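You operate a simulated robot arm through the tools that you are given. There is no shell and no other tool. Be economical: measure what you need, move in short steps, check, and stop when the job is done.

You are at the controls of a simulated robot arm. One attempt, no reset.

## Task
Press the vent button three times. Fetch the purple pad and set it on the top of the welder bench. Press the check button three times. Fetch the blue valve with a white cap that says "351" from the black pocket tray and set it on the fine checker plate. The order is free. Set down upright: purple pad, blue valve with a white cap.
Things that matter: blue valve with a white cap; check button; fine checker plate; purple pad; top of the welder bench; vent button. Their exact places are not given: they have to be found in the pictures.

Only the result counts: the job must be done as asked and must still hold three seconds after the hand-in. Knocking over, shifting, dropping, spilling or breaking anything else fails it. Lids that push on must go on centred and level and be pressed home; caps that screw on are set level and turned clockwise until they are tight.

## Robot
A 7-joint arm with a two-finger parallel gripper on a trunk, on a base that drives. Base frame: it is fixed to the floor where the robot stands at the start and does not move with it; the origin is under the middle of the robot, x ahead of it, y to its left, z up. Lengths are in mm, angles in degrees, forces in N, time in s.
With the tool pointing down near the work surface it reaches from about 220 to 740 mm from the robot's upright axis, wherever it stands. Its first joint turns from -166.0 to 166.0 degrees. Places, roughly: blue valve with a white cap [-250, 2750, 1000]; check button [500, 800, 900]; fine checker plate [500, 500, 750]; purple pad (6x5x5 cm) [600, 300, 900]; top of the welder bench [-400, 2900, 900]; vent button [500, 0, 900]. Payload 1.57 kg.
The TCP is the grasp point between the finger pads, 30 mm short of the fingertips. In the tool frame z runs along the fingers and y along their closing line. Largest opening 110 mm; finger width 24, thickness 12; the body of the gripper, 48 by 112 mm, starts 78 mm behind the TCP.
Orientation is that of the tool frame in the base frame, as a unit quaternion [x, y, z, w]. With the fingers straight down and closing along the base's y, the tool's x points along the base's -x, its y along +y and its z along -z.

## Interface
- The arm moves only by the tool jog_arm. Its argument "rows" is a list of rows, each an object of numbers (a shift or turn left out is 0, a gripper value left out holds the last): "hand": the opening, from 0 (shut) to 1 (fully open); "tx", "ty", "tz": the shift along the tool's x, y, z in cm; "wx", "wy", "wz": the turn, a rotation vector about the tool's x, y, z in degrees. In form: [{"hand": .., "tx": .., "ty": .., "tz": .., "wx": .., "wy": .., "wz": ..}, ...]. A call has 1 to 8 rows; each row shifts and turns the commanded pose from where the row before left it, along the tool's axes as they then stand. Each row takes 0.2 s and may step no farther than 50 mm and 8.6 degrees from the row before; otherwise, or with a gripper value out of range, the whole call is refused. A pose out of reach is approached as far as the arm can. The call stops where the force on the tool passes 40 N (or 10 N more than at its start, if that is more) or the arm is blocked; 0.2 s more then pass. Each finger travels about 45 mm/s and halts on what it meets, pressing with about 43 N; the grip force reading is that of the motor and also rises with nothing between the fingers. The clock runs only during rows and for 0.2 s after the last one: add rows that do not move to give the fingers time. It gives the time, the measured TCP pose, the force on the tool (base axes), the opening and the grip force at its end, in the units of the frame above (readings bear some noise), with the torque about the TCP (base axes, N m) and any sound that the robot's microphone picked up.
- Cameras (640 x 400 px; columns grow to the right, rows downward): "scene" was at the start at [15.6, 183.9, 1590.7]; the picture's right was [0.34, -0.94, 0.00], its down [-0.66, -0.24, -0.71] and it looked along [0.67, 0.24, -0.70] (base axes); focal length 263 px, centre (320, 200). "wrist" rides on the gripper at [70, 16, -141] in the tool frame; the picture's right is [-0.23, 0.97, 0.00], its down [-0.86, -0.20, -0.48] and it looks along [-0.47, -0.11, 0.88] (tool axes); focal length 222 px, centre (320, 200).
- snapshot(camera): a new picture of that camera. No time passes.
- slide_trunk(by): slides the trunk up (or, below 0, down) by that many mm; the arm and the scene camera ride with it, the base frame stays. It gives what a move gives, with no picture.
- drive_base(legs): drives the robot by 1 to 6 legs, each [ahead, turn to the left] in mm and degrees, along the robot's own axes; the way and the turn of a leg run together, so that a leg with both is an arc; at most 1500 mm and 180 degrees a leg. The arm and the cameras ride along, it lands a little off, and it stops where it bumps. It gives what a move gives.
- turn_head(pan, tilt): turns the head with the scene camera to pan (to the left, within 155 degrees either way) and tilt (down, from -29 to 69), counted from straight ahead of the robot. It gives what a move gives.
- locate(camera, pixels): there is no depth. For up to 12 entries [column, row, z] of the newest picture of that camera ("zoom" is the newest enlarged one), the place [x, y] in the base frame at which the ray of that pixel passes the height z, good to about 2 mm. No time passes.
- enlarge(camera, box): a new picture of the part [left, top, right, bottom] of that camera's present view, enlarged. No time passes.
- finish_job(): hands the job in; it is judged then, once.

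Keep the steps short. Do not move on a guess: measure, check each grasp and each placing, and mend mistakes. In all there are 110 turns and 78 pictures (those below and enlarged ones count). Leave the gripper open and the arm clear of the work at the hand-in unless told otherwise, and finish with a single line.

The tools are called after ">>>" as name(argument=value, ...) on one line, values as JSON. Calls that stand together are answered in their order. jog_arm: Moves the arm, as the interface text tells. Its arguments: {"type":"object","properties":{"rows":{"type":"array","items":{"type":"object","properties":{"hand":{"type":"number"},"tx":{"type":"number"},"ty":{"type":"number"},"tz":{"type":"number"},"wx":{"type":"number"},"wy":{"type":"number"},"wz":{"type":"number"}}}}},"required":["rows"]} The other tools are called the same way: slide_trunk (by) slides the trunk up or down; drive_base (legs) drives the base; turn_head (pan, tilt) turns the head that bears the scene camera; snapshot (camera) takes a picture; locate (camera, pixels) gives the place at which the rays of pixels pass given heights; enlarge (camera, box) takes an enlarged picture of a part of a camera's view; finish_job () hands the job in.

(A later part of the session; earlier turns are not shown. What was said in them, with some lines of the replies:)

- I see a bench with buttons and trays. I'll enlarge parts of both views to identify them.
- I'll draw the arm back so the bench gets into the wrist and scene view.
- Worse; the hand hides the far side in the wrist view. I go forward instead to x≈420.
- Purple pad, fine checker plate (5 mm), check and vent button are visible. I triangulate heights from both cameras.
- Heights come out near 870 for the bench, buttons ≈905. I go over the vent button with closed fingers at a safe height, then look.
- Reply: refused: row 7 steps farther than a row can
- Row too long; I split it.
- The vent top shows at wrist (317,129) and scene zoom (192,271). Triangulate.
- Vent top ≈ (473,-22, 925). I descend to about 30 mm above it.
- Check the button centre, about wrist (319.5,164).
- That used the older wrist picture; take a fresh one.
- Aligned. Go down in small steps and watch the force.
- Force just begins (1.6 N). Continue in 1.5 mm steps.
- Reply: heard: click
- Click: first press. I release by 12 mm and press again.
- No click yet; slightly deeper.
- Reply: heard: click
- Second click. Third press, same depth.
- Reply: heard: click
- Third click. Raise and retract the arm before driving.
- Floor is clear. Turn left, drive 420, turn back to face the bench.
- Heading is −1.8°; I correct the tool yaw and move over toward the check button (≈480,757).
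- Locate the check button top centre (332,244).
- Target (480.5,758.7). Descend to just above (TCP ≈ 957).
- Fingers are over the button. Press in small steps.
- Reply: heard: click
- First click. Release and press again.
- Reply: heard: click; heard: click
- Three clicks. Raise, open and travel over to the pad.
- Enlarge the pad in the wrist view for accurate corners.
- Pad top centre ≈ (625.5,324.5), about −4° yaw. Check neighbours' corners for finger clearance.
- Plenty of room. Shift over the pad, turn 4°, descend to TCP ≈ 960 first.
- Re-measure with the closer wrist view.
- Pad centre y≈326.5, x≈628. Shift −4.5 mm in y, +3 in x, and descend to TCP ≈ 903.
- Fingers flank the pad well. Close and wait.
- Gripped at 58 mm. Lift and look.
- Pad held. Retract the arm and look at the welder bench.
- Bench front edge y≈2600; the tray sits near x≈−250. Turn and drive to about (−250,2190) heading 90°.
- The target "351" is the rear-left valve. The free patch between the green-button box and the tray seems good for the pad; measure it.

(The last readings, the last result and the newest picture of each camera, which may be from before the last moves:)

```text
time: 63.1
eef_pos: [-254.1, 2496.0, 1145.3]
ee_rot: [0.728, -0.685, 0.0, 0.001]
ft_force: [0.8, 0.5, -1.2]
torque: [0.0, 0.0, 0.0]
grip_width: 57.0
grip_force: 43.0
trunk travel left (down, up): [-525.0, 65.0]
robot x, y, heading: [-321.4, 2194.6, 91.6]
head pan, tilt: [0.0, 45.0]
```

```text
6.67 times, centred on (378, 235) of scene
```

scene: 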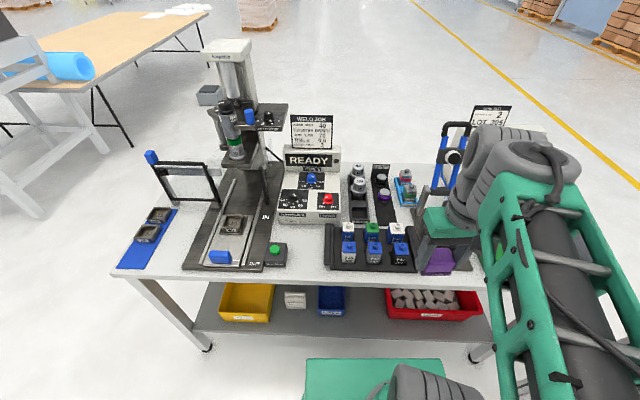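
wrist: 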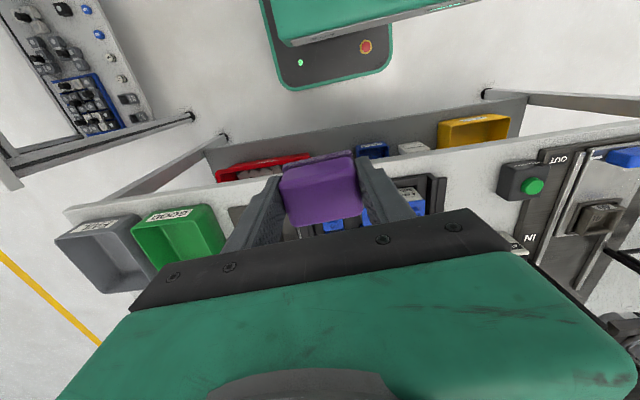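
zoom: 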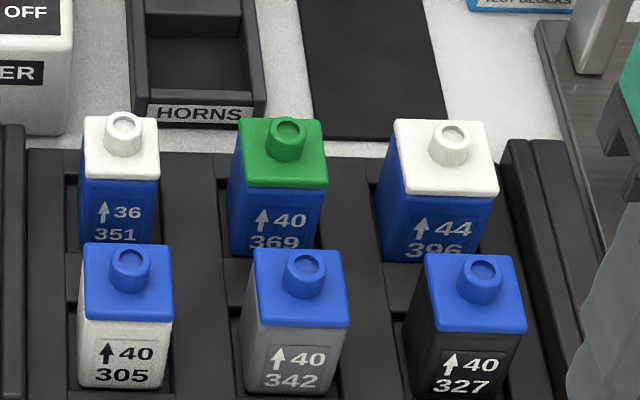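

Confirmed "351" rear-left. Pad target (−545,2735), free on all sides. Level tool yaw to 90° and go there at height.

>>> jog_arm(rows=[{"wz": 3.4}, {"ty": 4.8}, {"ty": 4.8}, {"ty": 4.8}, {"ty": 4.8}, {"ty": 4.8}, {"ty": 4.8}, {}])

>>> jog_arm(rows=[{"tx": -4.8}, {"tx": -4.8}, {"tx": -4.8}, {"tx": -4.8}, {"tx": -4.6}, {}])

>>> snapshot(camera="scene")

>>> snapshot(camera="wrist")

```text
time: 64.9
eef_pos: [-545.9, 2492.5, 1143.4]
ee_rot: [0.708, -0.706, -0.001, -0.001]
ft_force: [0.0, 1.2, -1.0]
torque: [-0.03, -0.01, 0.01]
grip_width: 57.0
grip_force: 42.8
trunk travel left (down, up): [-525.0, 65.0]
robot x, y, heading: [-324.6, 2188.4, 91.9]
head pan, tilt: [0.0, 45.0]
```

```text
time: 66.3
eef_pos: [-541.4, 2734.6, 1146.7]
ee_rot: [0.708, -0.707, 0.0, 0.0]
ft_force: [-0.2, -0.4, -1.0]
torque: [-0.07, -0.02, -0.02]
grip_width: 56.6
grip_force: 43.1
trunk travel left (down, up): [-525.0, 65.0]
robot x, y, heading: [-322.5, 2192.6, 91.6]
head pan, tilt: [0.0, 45.0]
```

```text
41 pictures are left
```

scene: 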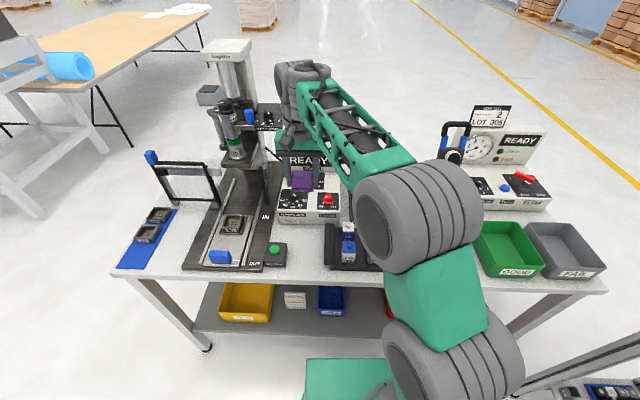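

```text
40 pictures are left
```

wrist: 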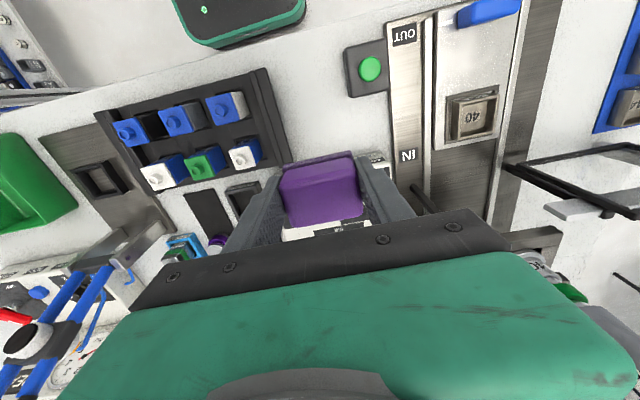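

Clear. Shift 5 mm right and descend to TCP ≈ 965, then look.

>>> jog_arm(rows=[{"ty": -0.6}, {"tz": 4.8}, {"tz": 4.8}, {"tz": 4.8}, {"tz": 3.6}, {}])

>>> snapshot(camera="wrist")

>>> enlarge(camera="scene", box=[230, 150, 390, 250])

```text
time: 67.7
eef_pos: [-537.1, 2734.3, 966.5]
ee_rot: [0.707, -0.707, 0.0, 0.0]
ft_force: [0.1, 0.9, -0.8]
torque: [0.01, 0.0, 0.0]
grip_width: 56.9
grip_force: 42.5
trunk travel left (down, up): [-525.0, 65.0]
robot x, y, heading: [-326.4, 2192.2, 91.7]
head pan, tilt: [0.0, 45.0]
```

```text
39 pictures are left
```

wrist: 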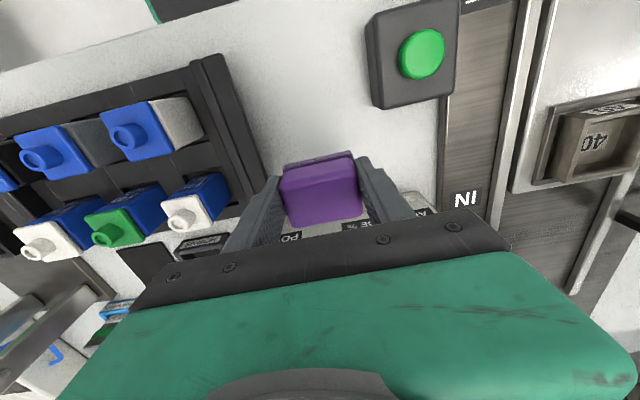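

```text
4.00 times, centred on (310, 200) of scene
```

zoom: 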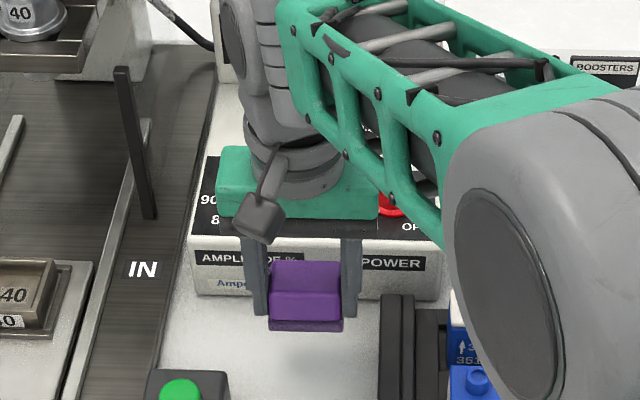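

Good clearance. Move 8 mm toward me and descend slowly to contact.

>>> jog_arm(rows=[{"tx": 0.8, "tz": 3}, {"tz": 2}, {"tz": 0.6}, {"tz": 0.3}, {}])

```text
time: 68.9
eef_pos: [-536.3, 2723.7, 906.8]
ee_rot: [0.708, -0.706, -0.001, -0.001]
ft_force: [-0.9, -0.2, -0.7]
torque: [0.01, 0.02, -0.02]
grip_width: 56.8
grip_force: 43.2
trunk travel left (down, up): [-525.0, 65.0]
robot x, y, heading: [-324.3, 2191.1, 91.8]
head pan, tilt: [0.0, 45.0]
```

>>> jog_arm(rows=[{"tz": 0.2}, {"tz": 0.2}, {"tz": 0.15}])

>>> enlarge(camera="scene", box=[270, 195, 350, 245])

```text
time: 69.7
eef_pos: [-535.7, 2724.2, 902.6]
ee_rot: [0.707, -0.707, 0.0, 0.0]
ft_force: [0.3, -0.9, 2.8]
torque: [0.02, -0.1, -0.01]
grip_width: 56.7
grip_force: 43.1
trunk travel left (down, up): [-525.0, 65.0]
robot x, y, heading: [-324.0, 2190.7, 91.8]
head pan, tilt: [0.0, 45.0]
```

```text
8.00 times, centred on (310, 220) of scene
```

zoom: 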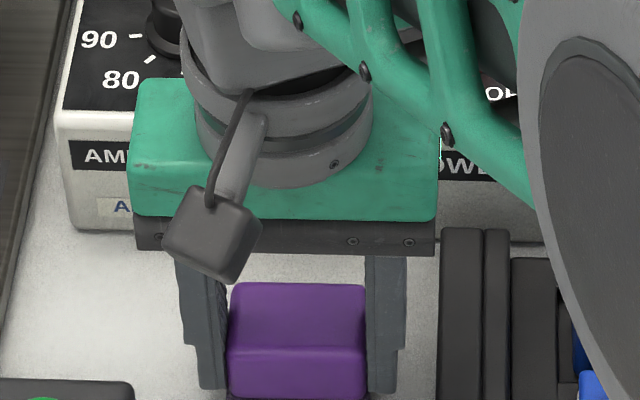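

Touched down (2.8 N, same TCP height as at pickup). Open modestly, then rise.

>>> jog_arm(rows=[{"hand": 0.58}, {"hand": 0.66}, {"hand": 0.66}, {"hand": 0.66}, {"tz": -1}, {"tz": -3}, {"tz": -4}, {"tz": -4}])

>>> jog_arm(rows=[{"tz": -4.5}, {"tz": -4.5}, {"tz": -4.5}, {}])

>>> enlarge(camera="scene", box=[230, 150, 390, 250])

>>> snapshot(camera="wrist")

```text
time: 71.5
eef_pos: [-536.9, 2724.7, 1025.3]
ee_rot: [0.708, -0.706, 0.0, 0.0]
ft_force: [-0.5, 0.0, -0.2]
torque: [-0.02, -0.01, 0.03]
grip_width: 72.7
grip_force: 0.0
trunk travel left (down, up): [-525.0, 65.0]
robot x, y, heading: [-321.5, 2194.1, 91.9]
head pan, tilt: [0.0, 45.0]
```

```text
time: 72.5
eef_pos: [-533.6, 2725.0, 1160.3]
ee_rot: [0.708, -0.707, 0.0, 0.001]
ft_force: [0.4, 0.4, 1.0]
torque: [0.01, 0.0, 0.0]
grip_width: 72.5
grip_force: 0.1
trunk travel left (down, up): [-525.0, 65.0]
robot x, y, heading: [-326.0, 2190.6, 91.8]
head pan, tilt: [0.0, 45.0]
```

```text
4.00 times, centred on (310, 200) of scene
```

zoom: 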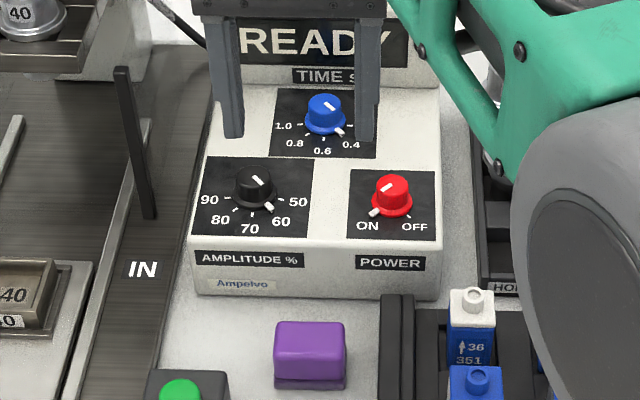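

```text
35 pictures are left
```

wrist: 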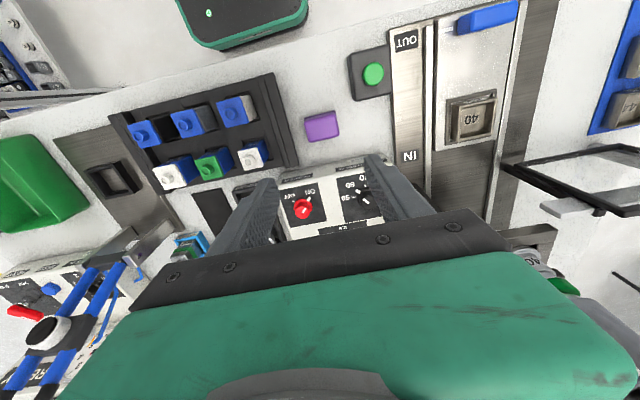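

Pad stands well. Now find valve 351: locate its white cap in both views.

>>> locate(camera="zoom", pixels=[[472, 308, 960], [472, 308, 920]])

>>> locate(camera="wrist", pixels=[[250, 157, 960], [250, 157, 920]])

```text
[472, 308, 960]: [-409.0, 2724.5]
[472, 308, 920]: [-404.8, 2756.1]
```

```text
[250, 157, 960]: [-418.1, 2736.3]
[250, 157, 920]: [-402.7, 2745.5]
```

Cap ≈ (−408,2741,939). Move above it and look.

>>> jog_arm(rows=[{"ty": -4.5}, {"ty": -4.5}, {"ty": -3.6, "tx": -1.6}, {"tz": 4.5}, {"tz": 4.5}, {}])

>>> enlarge(camera="wrist", box=[200, 80, 440, 230])

```text
time: 73.9
eef_pos: [-410.4, 2741.8, 1068.5]
ee_rot: [0.708, -0.706, -0.001, 0.0]
ft_force: [-0.1, 0.9, 0.5]
torque: [0.05, 0.01, -0.01]
grip_width: 73.0
grip_force: 0.1
trunk travel left (down, up): [-525.0, 65.0]
robot x, y, heading: [-323.2, 2190.7, 91.7]
head pan, tilt: [0.0, 45.0]
```

```text
2.67 times, centred on (320, 155) of wrist
```

zoom: 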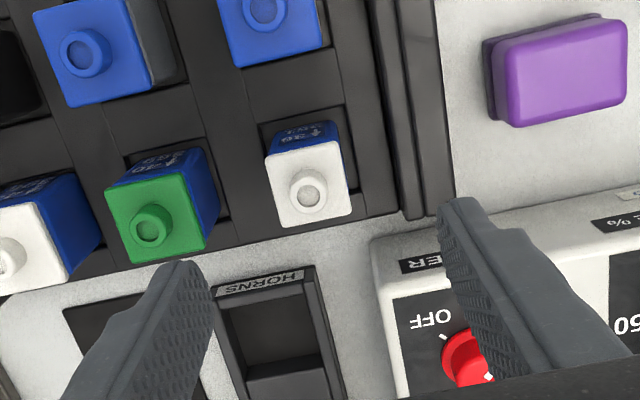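

>>> locate(camera="zoom", pixels=[[308, 185, 935], [263, 155, 930], [345, 138, 930], [355, 212, 930], [282, 228, 930], [205, 170, 930], [205, 250, 930], [400, 190, 890], [425, 190, 890], [368, 215, 880], [250, 125, 880], [350, 110, 880]])

>>> enlarge(camera="scene", box=[300, 205, 428, 285])

```text
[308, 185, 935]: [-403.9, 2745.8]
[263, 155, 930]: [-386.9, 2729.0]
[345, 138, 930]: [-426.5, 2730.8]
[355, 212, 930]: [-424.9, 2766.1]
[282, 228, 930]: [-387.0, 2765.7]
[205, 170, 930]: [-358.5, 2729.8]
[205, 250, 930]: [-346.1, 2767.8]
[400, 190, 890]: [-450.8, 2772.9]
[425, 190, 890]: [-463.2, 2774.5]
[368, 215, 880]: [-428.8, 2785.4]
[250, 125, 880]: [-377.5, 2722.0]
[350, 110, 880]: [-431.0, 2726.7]
```

```text
5.00 times, centred on (364, 245) of scene
```

zoom: 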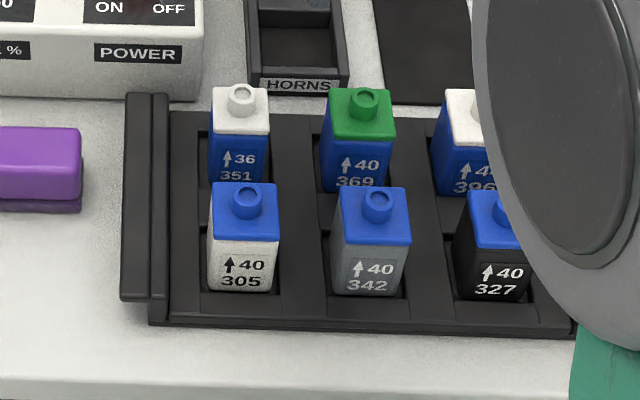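

Valve centre ≈ (−406,2747), 38 mm wide, ~29 mm gap to neighbour. Narrow fingers to 52 mm, align, descend to tips just above the cap.

>>> jog_arm(rows=[{"hand": 0.48, "ty": -0.44, "tx": -0.5}, {"tz": 4}, {"tz": 4}, {"tz": 0.9}, {}])

>>> enlarge(camera="wrist", box=[200, 100, 440, 250])

>>> locate(camera="zoom", pixels=[[320, 200, 935]])

```text
time: 75.1
eef_pos: [-403.3, 2747.3, 976.6]
ee_rot: [0.708, -0.706, 0.0, -0.001]
ft_force: [0.0, -0.7, -0.5]
torque: [0.01, 0.0, 0.02]
grip_width: 52.6
grip_force: 0.0
trunk travel left (down, up): [-525.0, 65.0]
robot x, y, heading: [-323.8, 2191.1, 91.6]
head pan, tilt: [0.0, 45.0]
```

```text
2.67 times, centred on (320, 175) of wrist
```

zoom: 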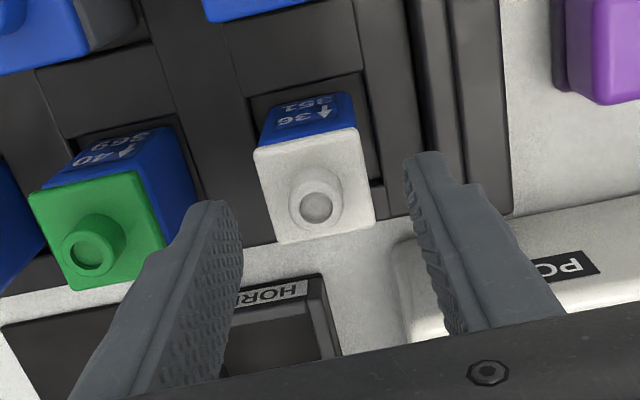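

```text
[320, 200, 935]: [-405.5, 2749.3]
```

>>> locate(camera="zoom", pixels=[[255, 150, 932], [360, 128, 932], [374, 220, 932], [277, 243, 932], [150, 160, 932], [165, 270, 932], [235, 215, 946], [410, 165, 946]])

```text
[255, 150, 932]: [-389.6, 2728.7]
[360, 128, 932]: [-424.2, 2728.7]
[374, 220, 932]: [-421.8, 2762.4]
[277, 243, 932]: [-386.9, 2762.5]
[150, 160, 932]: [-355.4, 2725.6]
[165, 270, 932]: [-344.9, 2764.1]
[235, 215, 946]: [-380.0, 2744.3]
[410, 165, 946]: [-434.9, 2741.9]
```

Fingers straddle the valve cap evenly. Descend to TCP ≈ 922.

>>> jog_arm(rows=[{"tz": 2}, {"tz": 1.5}, {"tz": 1}, {"tz": 0.9}, {}])

>>> enlarge(camera="wrist", box=[200, 100, 440, 250])

```text
time: 76.3
eef_pos: [-404.8, 2746.2, 922.1]
ee_rot: [0.708, -0.707, 0.0, 0.0]
ft_force: [0.6, -0.2, -0.6]
torque: [0.01, 0.0, 0.01]
grip_width: 53.0
grip_force: 0.1
trunk travel left (down, up): [-525.0, 65.0]
robot x, y, heading: [-324.8, 2191.1, 91.9]
head pan, tilt: [0.0, 45.0]
```

```text
2.67 times, centred on (320, 175) of wrist
```

zoom: 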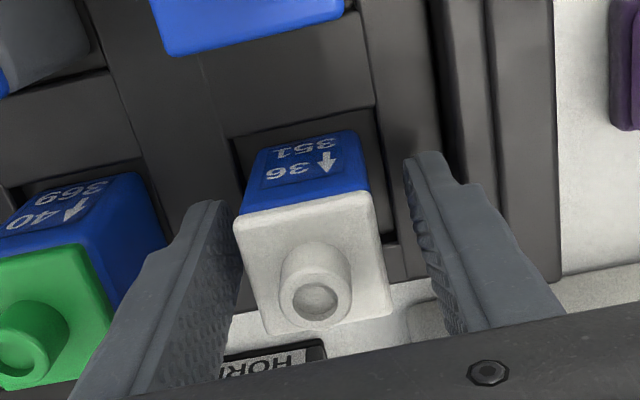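

Shift 2 mm and close.

>>> jog_arm(rows=[{"ty": -0.2}, {"hand": 0.38}, {"hand": 0.3}, {"hand": 0.2}, {"hand": 0.2}, {"hand": 0.2}])

>>> enlarge(camera="wrist", box=[200, 100, 440, 250])

```text
time: 77.7
eef_pos: [-403.8, 2746.1, 923.5]
ee_rot: [0.708, -0.706, -0.001, 0.0]
ft_force: [0.7, -0.5, 0.7]
torque: [0.04, -0.03, 0.01]
grip_width: 35.3
grip_force: 42.2
trunk travel left (down, up): [-525.0, 65.0]
robot x, y, heading: [-320.2, 2193.3, 91.6]
head pan, tilt: [0.0, 45.0]
```

```text
2.67 times, centred on (320, 175) of wrist
```

zoom: 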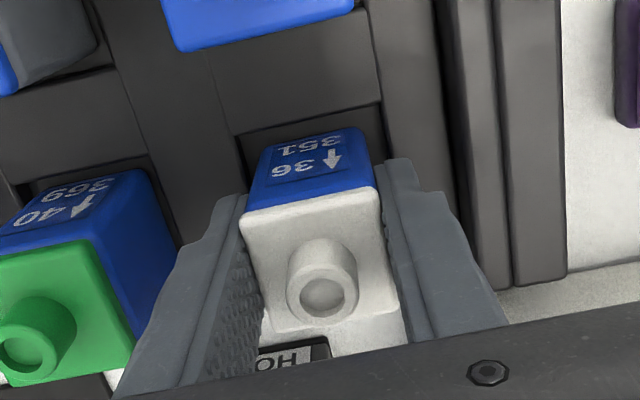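

Gripped at 35 mm. Lift straight up.

>>> jog_arm(rows=[{"tz": -1}, {"tz": -2}, {"tz": -3}, {"tz": -4}, {"tz": -4}, {"tz": -4}, {"tz": -4}, {}])

>>> snapshot(camera="wrist")

>>> snapshot(camera="scene")

```text
time: 79.5
eef_pos: [-401.7, 2744.4, 1143.7]
ee_rot: [0.708, -0.707, -0.001, 0.0]
ft_force: [0.7, -0.1, -1.2]
torque: [-0.02, 0.01, -0.04]
grip_width: 35.2
grip_force: 42.5
trunk travel left (down, up): [-525.0, 65.0]
robot x, y, heading: [-322.0, 2195.3, 91.8]
head pan, tilt: [0.0, 45.0]
```

```text
29 pictures are left
```

wrist: 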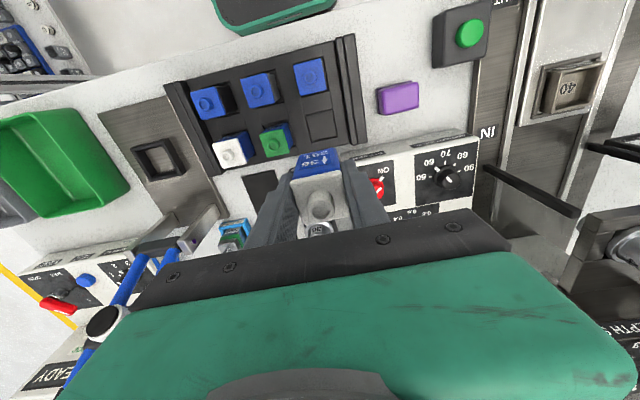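

```text
28 pictures are left
```

scene: 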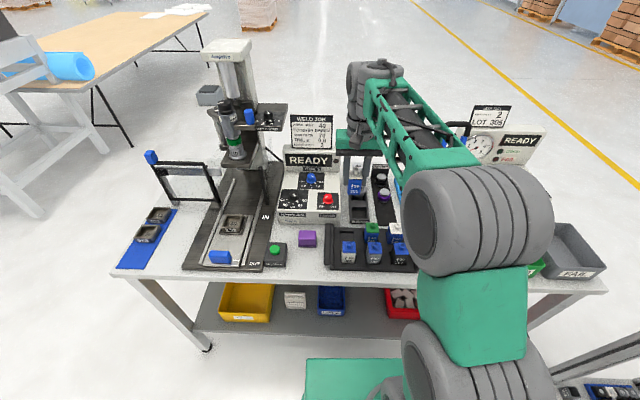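

Valve is out. Retract the arm to before the bench edge and reverse along the way I came.

>>> jog_arm(rows=[{"tx": 4.8}, {"tx": 4.8}, {"tx": 4.8}, {"tx": 4.8}, {"tx": 4.8}, {}])

>>> drive_base(legs=[[0, 8.8], [-900, 0], [-880, 0]])

```text
time: 80.9
eef_pos: [-403.1, 2505.7, 1144.5]
ee_rot: [0.708, -0.706, 0.0, 0.0]
ft_force: [0.7, 0.0, -1.4]
torque: [-0.01, -0.02, 0.01]
grip_width: 35.1
grip_force: 42.6
trunk travel left (down, up): [-525.0, 65.0]
robot x, y, heading: [-326.6, 2190.0, 91.8]
head pan, tilt: [0.0, 45.0]
```

```text
time: 90.5
eef_pos: [-126.6, 732.4, 1144.4]
ee_rot: [0.752, -0.659, 0.001, 0.0]
ft_force: [-0.1, -0.4, -1.2]
torque: [-0.01, 0.02, 0.02]
grip_width: 35.0
grip_force: 42.1
trunk travel left (down, up): [-525.0, 65.0]
robot x, y, heading: [-9.0, 432.0, 99.0]
head pan, tilt: [0.0, 45.0]
```

Turn to face the bench and look.

>>> drive_base(legs=[[0, -99]])

>>> turn_head(pan=10, tilt=55)

>>> snapshot(camera="scene")

>>> snapshot(camera="wrist")

```text
time: 95.2
eef_pos: [310.2, 492.0, 1144.6]
ee_rot: [0.026, 1.0, 0.0, 0.0]
ft_force: [-0.3, -0.8, -1.2]
torque: [-0.02, -0.02, -0.02]
grip_width: 35.2
grip_force: 42.3
trunk travel left (down, up): [-525.0, 65.0]
robot x, y, heading: [-5.7, 429.4, -1.6]
head pan, tilt: [0.0, 45.0]
```

```text
time: 95.9
eef_pos: [309.5, 492.6, 1143.6]
ee_rot: [0.026, 1.0, 0.001, 0.0]
ft_force: [0.4, -0.1, 0.1]
torque: [0.01, 0.05, 0.0]
grip_width: 35.1
grip_force: 42.2
trunk travel left (down, up): [-525.0, 65.0]
robot x, y, heading: [-9.6, 430.6, -1.4]
head pan, tilt: [10.0, 55.0]
```

```text
27 pictures are left
```

scene: 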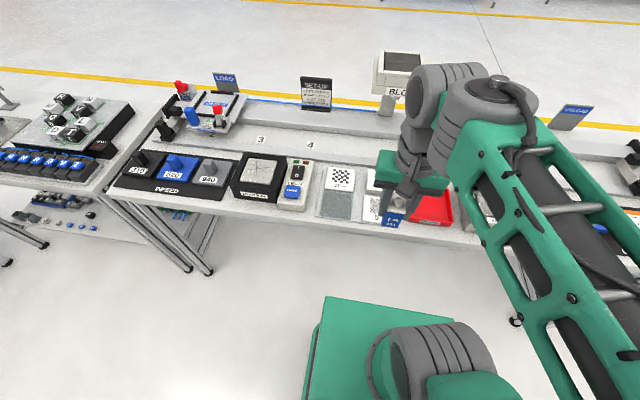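

```text
26 pictures are left
```

wrist: 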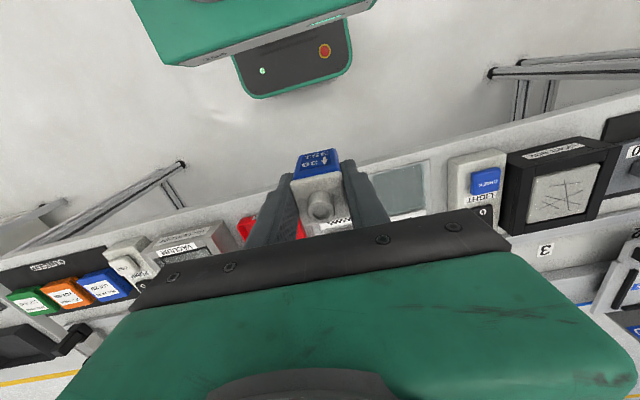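

Level yaw (+3°) and move to (440,472) so that the plate shows beside the valve.

>>> jog_arm(rows=[{"wz": -3}, {"tx": -4.5}, {"tx": -4.5}, {"tx": -4, "ty": -1.9}, {}])

>>> enlarge(camera="wrist", box=[200, 60, 440, 210])

```text
time: 97.1
eef_pos: [442.0, 477.0, 1145.8]
ee_rot: [-0.002, 1.0, 0.0, 0.0]
ft_force: [-0.1, 0.3, -0.7]
torque: [0.0, 0.03, 0.0]
grip_width: 35.2
grip_force: 42.3
trunk travel left (down, up): [-525.0, 65.0]
robot x, y, heading: [-8.0, 431.1, -1.5]
head pan, tilt: [10.0, 55.0]
```

```text
2.67 times, centred on (320, 135) of wrist
```

zoom: 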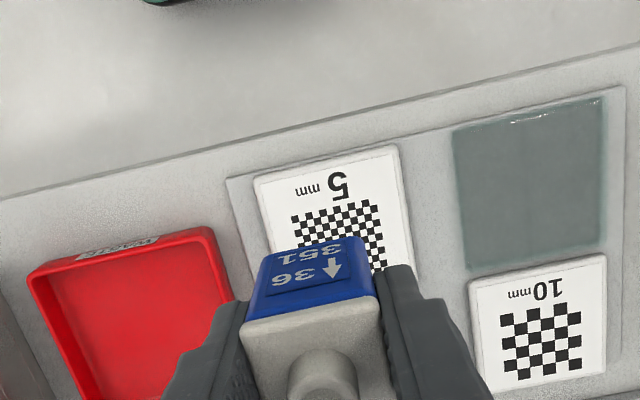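

>>> locate(camera="zoom", pixels=[[254, 180, 880], [397, 147, 880], [414, 262, 880], [470, 283, 880], [606, 255, 880], [605, 370, 880], [482, 397, 880], [293, 215, 880], [378, 200, 880]])

```text
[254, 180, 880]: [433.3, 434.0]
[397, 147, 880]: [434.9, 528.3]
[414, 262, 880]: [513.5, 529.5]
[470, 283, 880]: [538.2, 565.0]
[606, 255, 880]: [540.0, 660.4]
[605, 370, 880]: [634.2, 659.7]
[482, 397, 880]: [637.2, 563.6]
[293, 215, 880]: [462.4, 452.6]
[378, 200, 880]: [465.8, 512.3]
```

Plate spans x 434–531, y 434–529: centre (483,481). Move over it and descend to TCP ≈ 965.

>>> jog_arm(rows=[{"tx": -4.1, "ty": 0.4}, {"tz": 4.5}, {"tz": 4.5}, {"tz": 4.5}, {"tz": 4.3}, {}])

>>> enlarge(camera="wrist", box=[200, 60, 440, 210])

>>> enlarge(camera="scene", box=[310, 140, 470, 240])

```text
time: 98.5
eef_pos: [479.2, 481.2, 964.2]
ee_rot: [0.0, 1.0, -0.001, 0.0]
ft_force: [0.3, 0.2, -0.2]
torque: [0.0, -0.03, -0.02]
grip_width: 35.0
grip_force: 42.3
trunk travel left (down, up): [-525.0, 65.0]
robot x, y, heading: [-7.2, 432.7, -1.2]
head pan, tilt: [10.0, 55.0]
```

```text
2.67 times, centred on (320, 135) of wrist
```

zoom: 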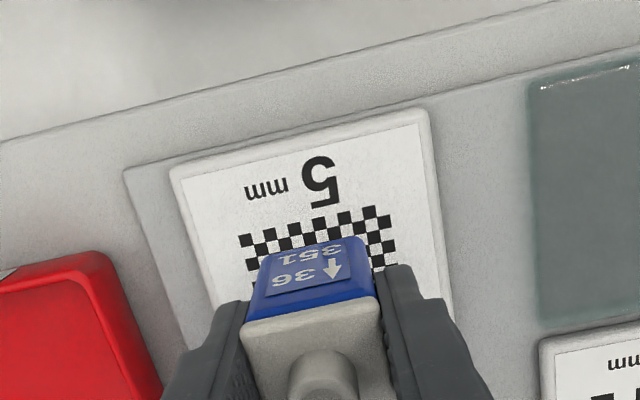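

```text
4.00 times, centred on (390, 190) of scene
```

zoom: 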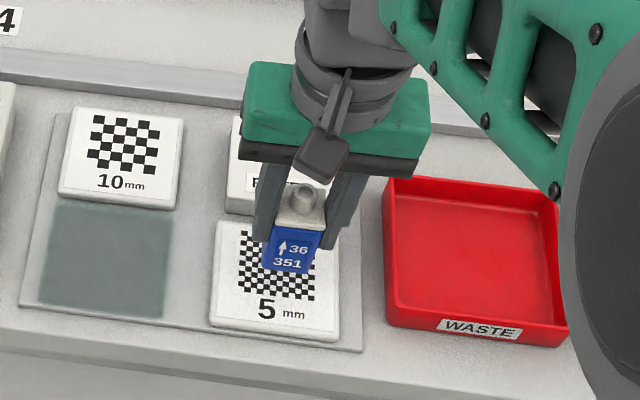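

Aligned. Lower slowly until contact.

>>> jog_arm(rows=[{"tz": 1.2}, {"tz": 0.8}, {"tz": 0.4}, {"tz": 0.3}, {"tz": 0.2}])

```text
time: 99.7
eef_pos: [480.7, 477.7, 936.4]
ee_rot: [0.0, 1.0, 0.0, 0.0]
ft_force: [-1.4, -0.5, -0.4]
torque: [-0.01, -0.03, 0.02]
grip_width: 35.3
grip_force: 42.2
trunk travel left (down, up): [-525.0, 65.0]
robot x, y, heading: [-9.3, 432.1, -1.3]
head pan, tilt: [10.0, 55.0]
```

>>> jog_arm(rows=[{"tz": 0.2}, {"tz": 0.2}, {"tz": 0.2}])

>>> enlarge(camera="scene", box=[350, 165, 430, 215])

```text
time: 100.5
eef_pos: [481.0, 477.8, 932.2]
ee_rot: [-0.001, 1.0, -0.001, 0.001]
ft_force: [-0.7, 1.5, 2.9]
torque: [0.01, 0.01, 0.0]
grip_width: 35.6
grip_force: 41.9
trunk travel left (down, up): [-525.0, 65.0]
robot x, y, heading: [-10.3, 430.7, -1.3]
head pan, tilt: [10.0, 55.0]
```

```text
8.00 times, centred on (390, 190) of scene
```

zoom: 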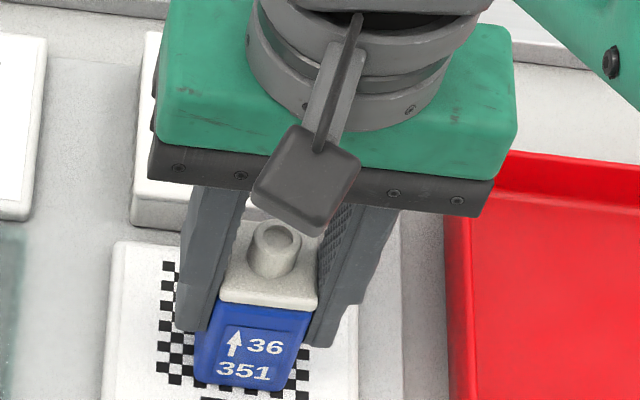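

Contact 2.9 N; one more small step to confirm, then open.

>>> jog_arm(rows=[{"tz": 0.1}, {}])

```text
time: 101.1
eef_pos: [480.1, 477.1, 932.5]
ee_rot: [-0.001, 1.0, 0.0, 0.0]
ft_force: [-0.2, 2.6, 11.3]
torque: [0.1, 0.03, 0.02]
grip_width: 35.1
grip_force: 42.0
trunk travel left (down, up): [-525.0, 65.0]
robot x, y, heading: [-8.7, 432.9, -1.5]
head pan, tilt: [10.0, 55.0]
```

Firm contact (11 N). Back off 1 mm, open gently, rise.

>>> jog_arm(rows=[{"tz": -0.1}, {"hand": 0.36}, {"hand": 0.45}, {"hand": 0.5}, {"hand": 0.5}, {"tz": -2}, {"tz": -3}, {"tz": -4}])

>>> jog_arm(rows=[{"tz": -4.5}, {"tz": -4.5}, {"tx": 4.5, "hand": 1}, {"tx": 4.5}, {"tx": 4.5}, {}])

>>> enlarge(camera="scene", box=[270, 140, 510, 290])

>>> snapshot(camera="wrist")

```text
time: 102.9
eef_pos: [480.5, 477.2, 1020.0]
ee_rot: [0.001, 1.0, 0.001, 0.0]
ft_force: [-0.3, -0.4, 0.3]
torque: [0.0, 0.01, -0.01]
grip_width: 54.9
grip_force: 0.1
trunk travel left (down, up): [-525.0, 65.0]
robot x, y, heading: [-10.5, 429.8, -1.2]
head pan, tilt: [10.0, 55.0]
```

```text
time: 104.3
eef_pos: [344.8, 477.0, 1115.4]
ee_rot: [0.0, 1.0, 0.0, 0.0]
ft_force: [-0.3, 0.1, -0.1]
torque: [-0.01, 0.02, 0.0]
grip_width: 110.0
grip_force: 0.2
trunk travel left (down, up): [-525.0, 65.0]
robot x, y, heading: [-12.0, 427.9, -1.3]
head pan, tilt: [10.0, 55.0]
```

```text
2.67 times, centred on (390, 215) of scene
```

zoom: 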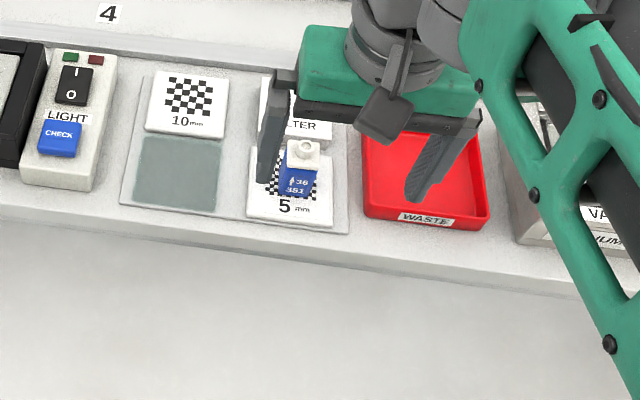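

```text
20 pictures are left
```

wrist: 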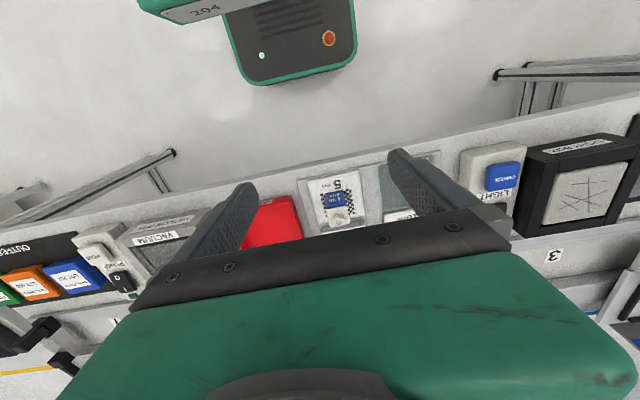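

The valve stands upright on the fine plate. The pad is on the welder bench, both buttons clicked three times, and the arm is clear. Handing in.

>>> finish_job()

```text
The job is handed in.
```

I pressed the vent and check buttons three times each (three clicks heard for each), set the purple pad upright on top of the welder bench, set blue valve "351" upright on the fine checker plate, and handed the job in.
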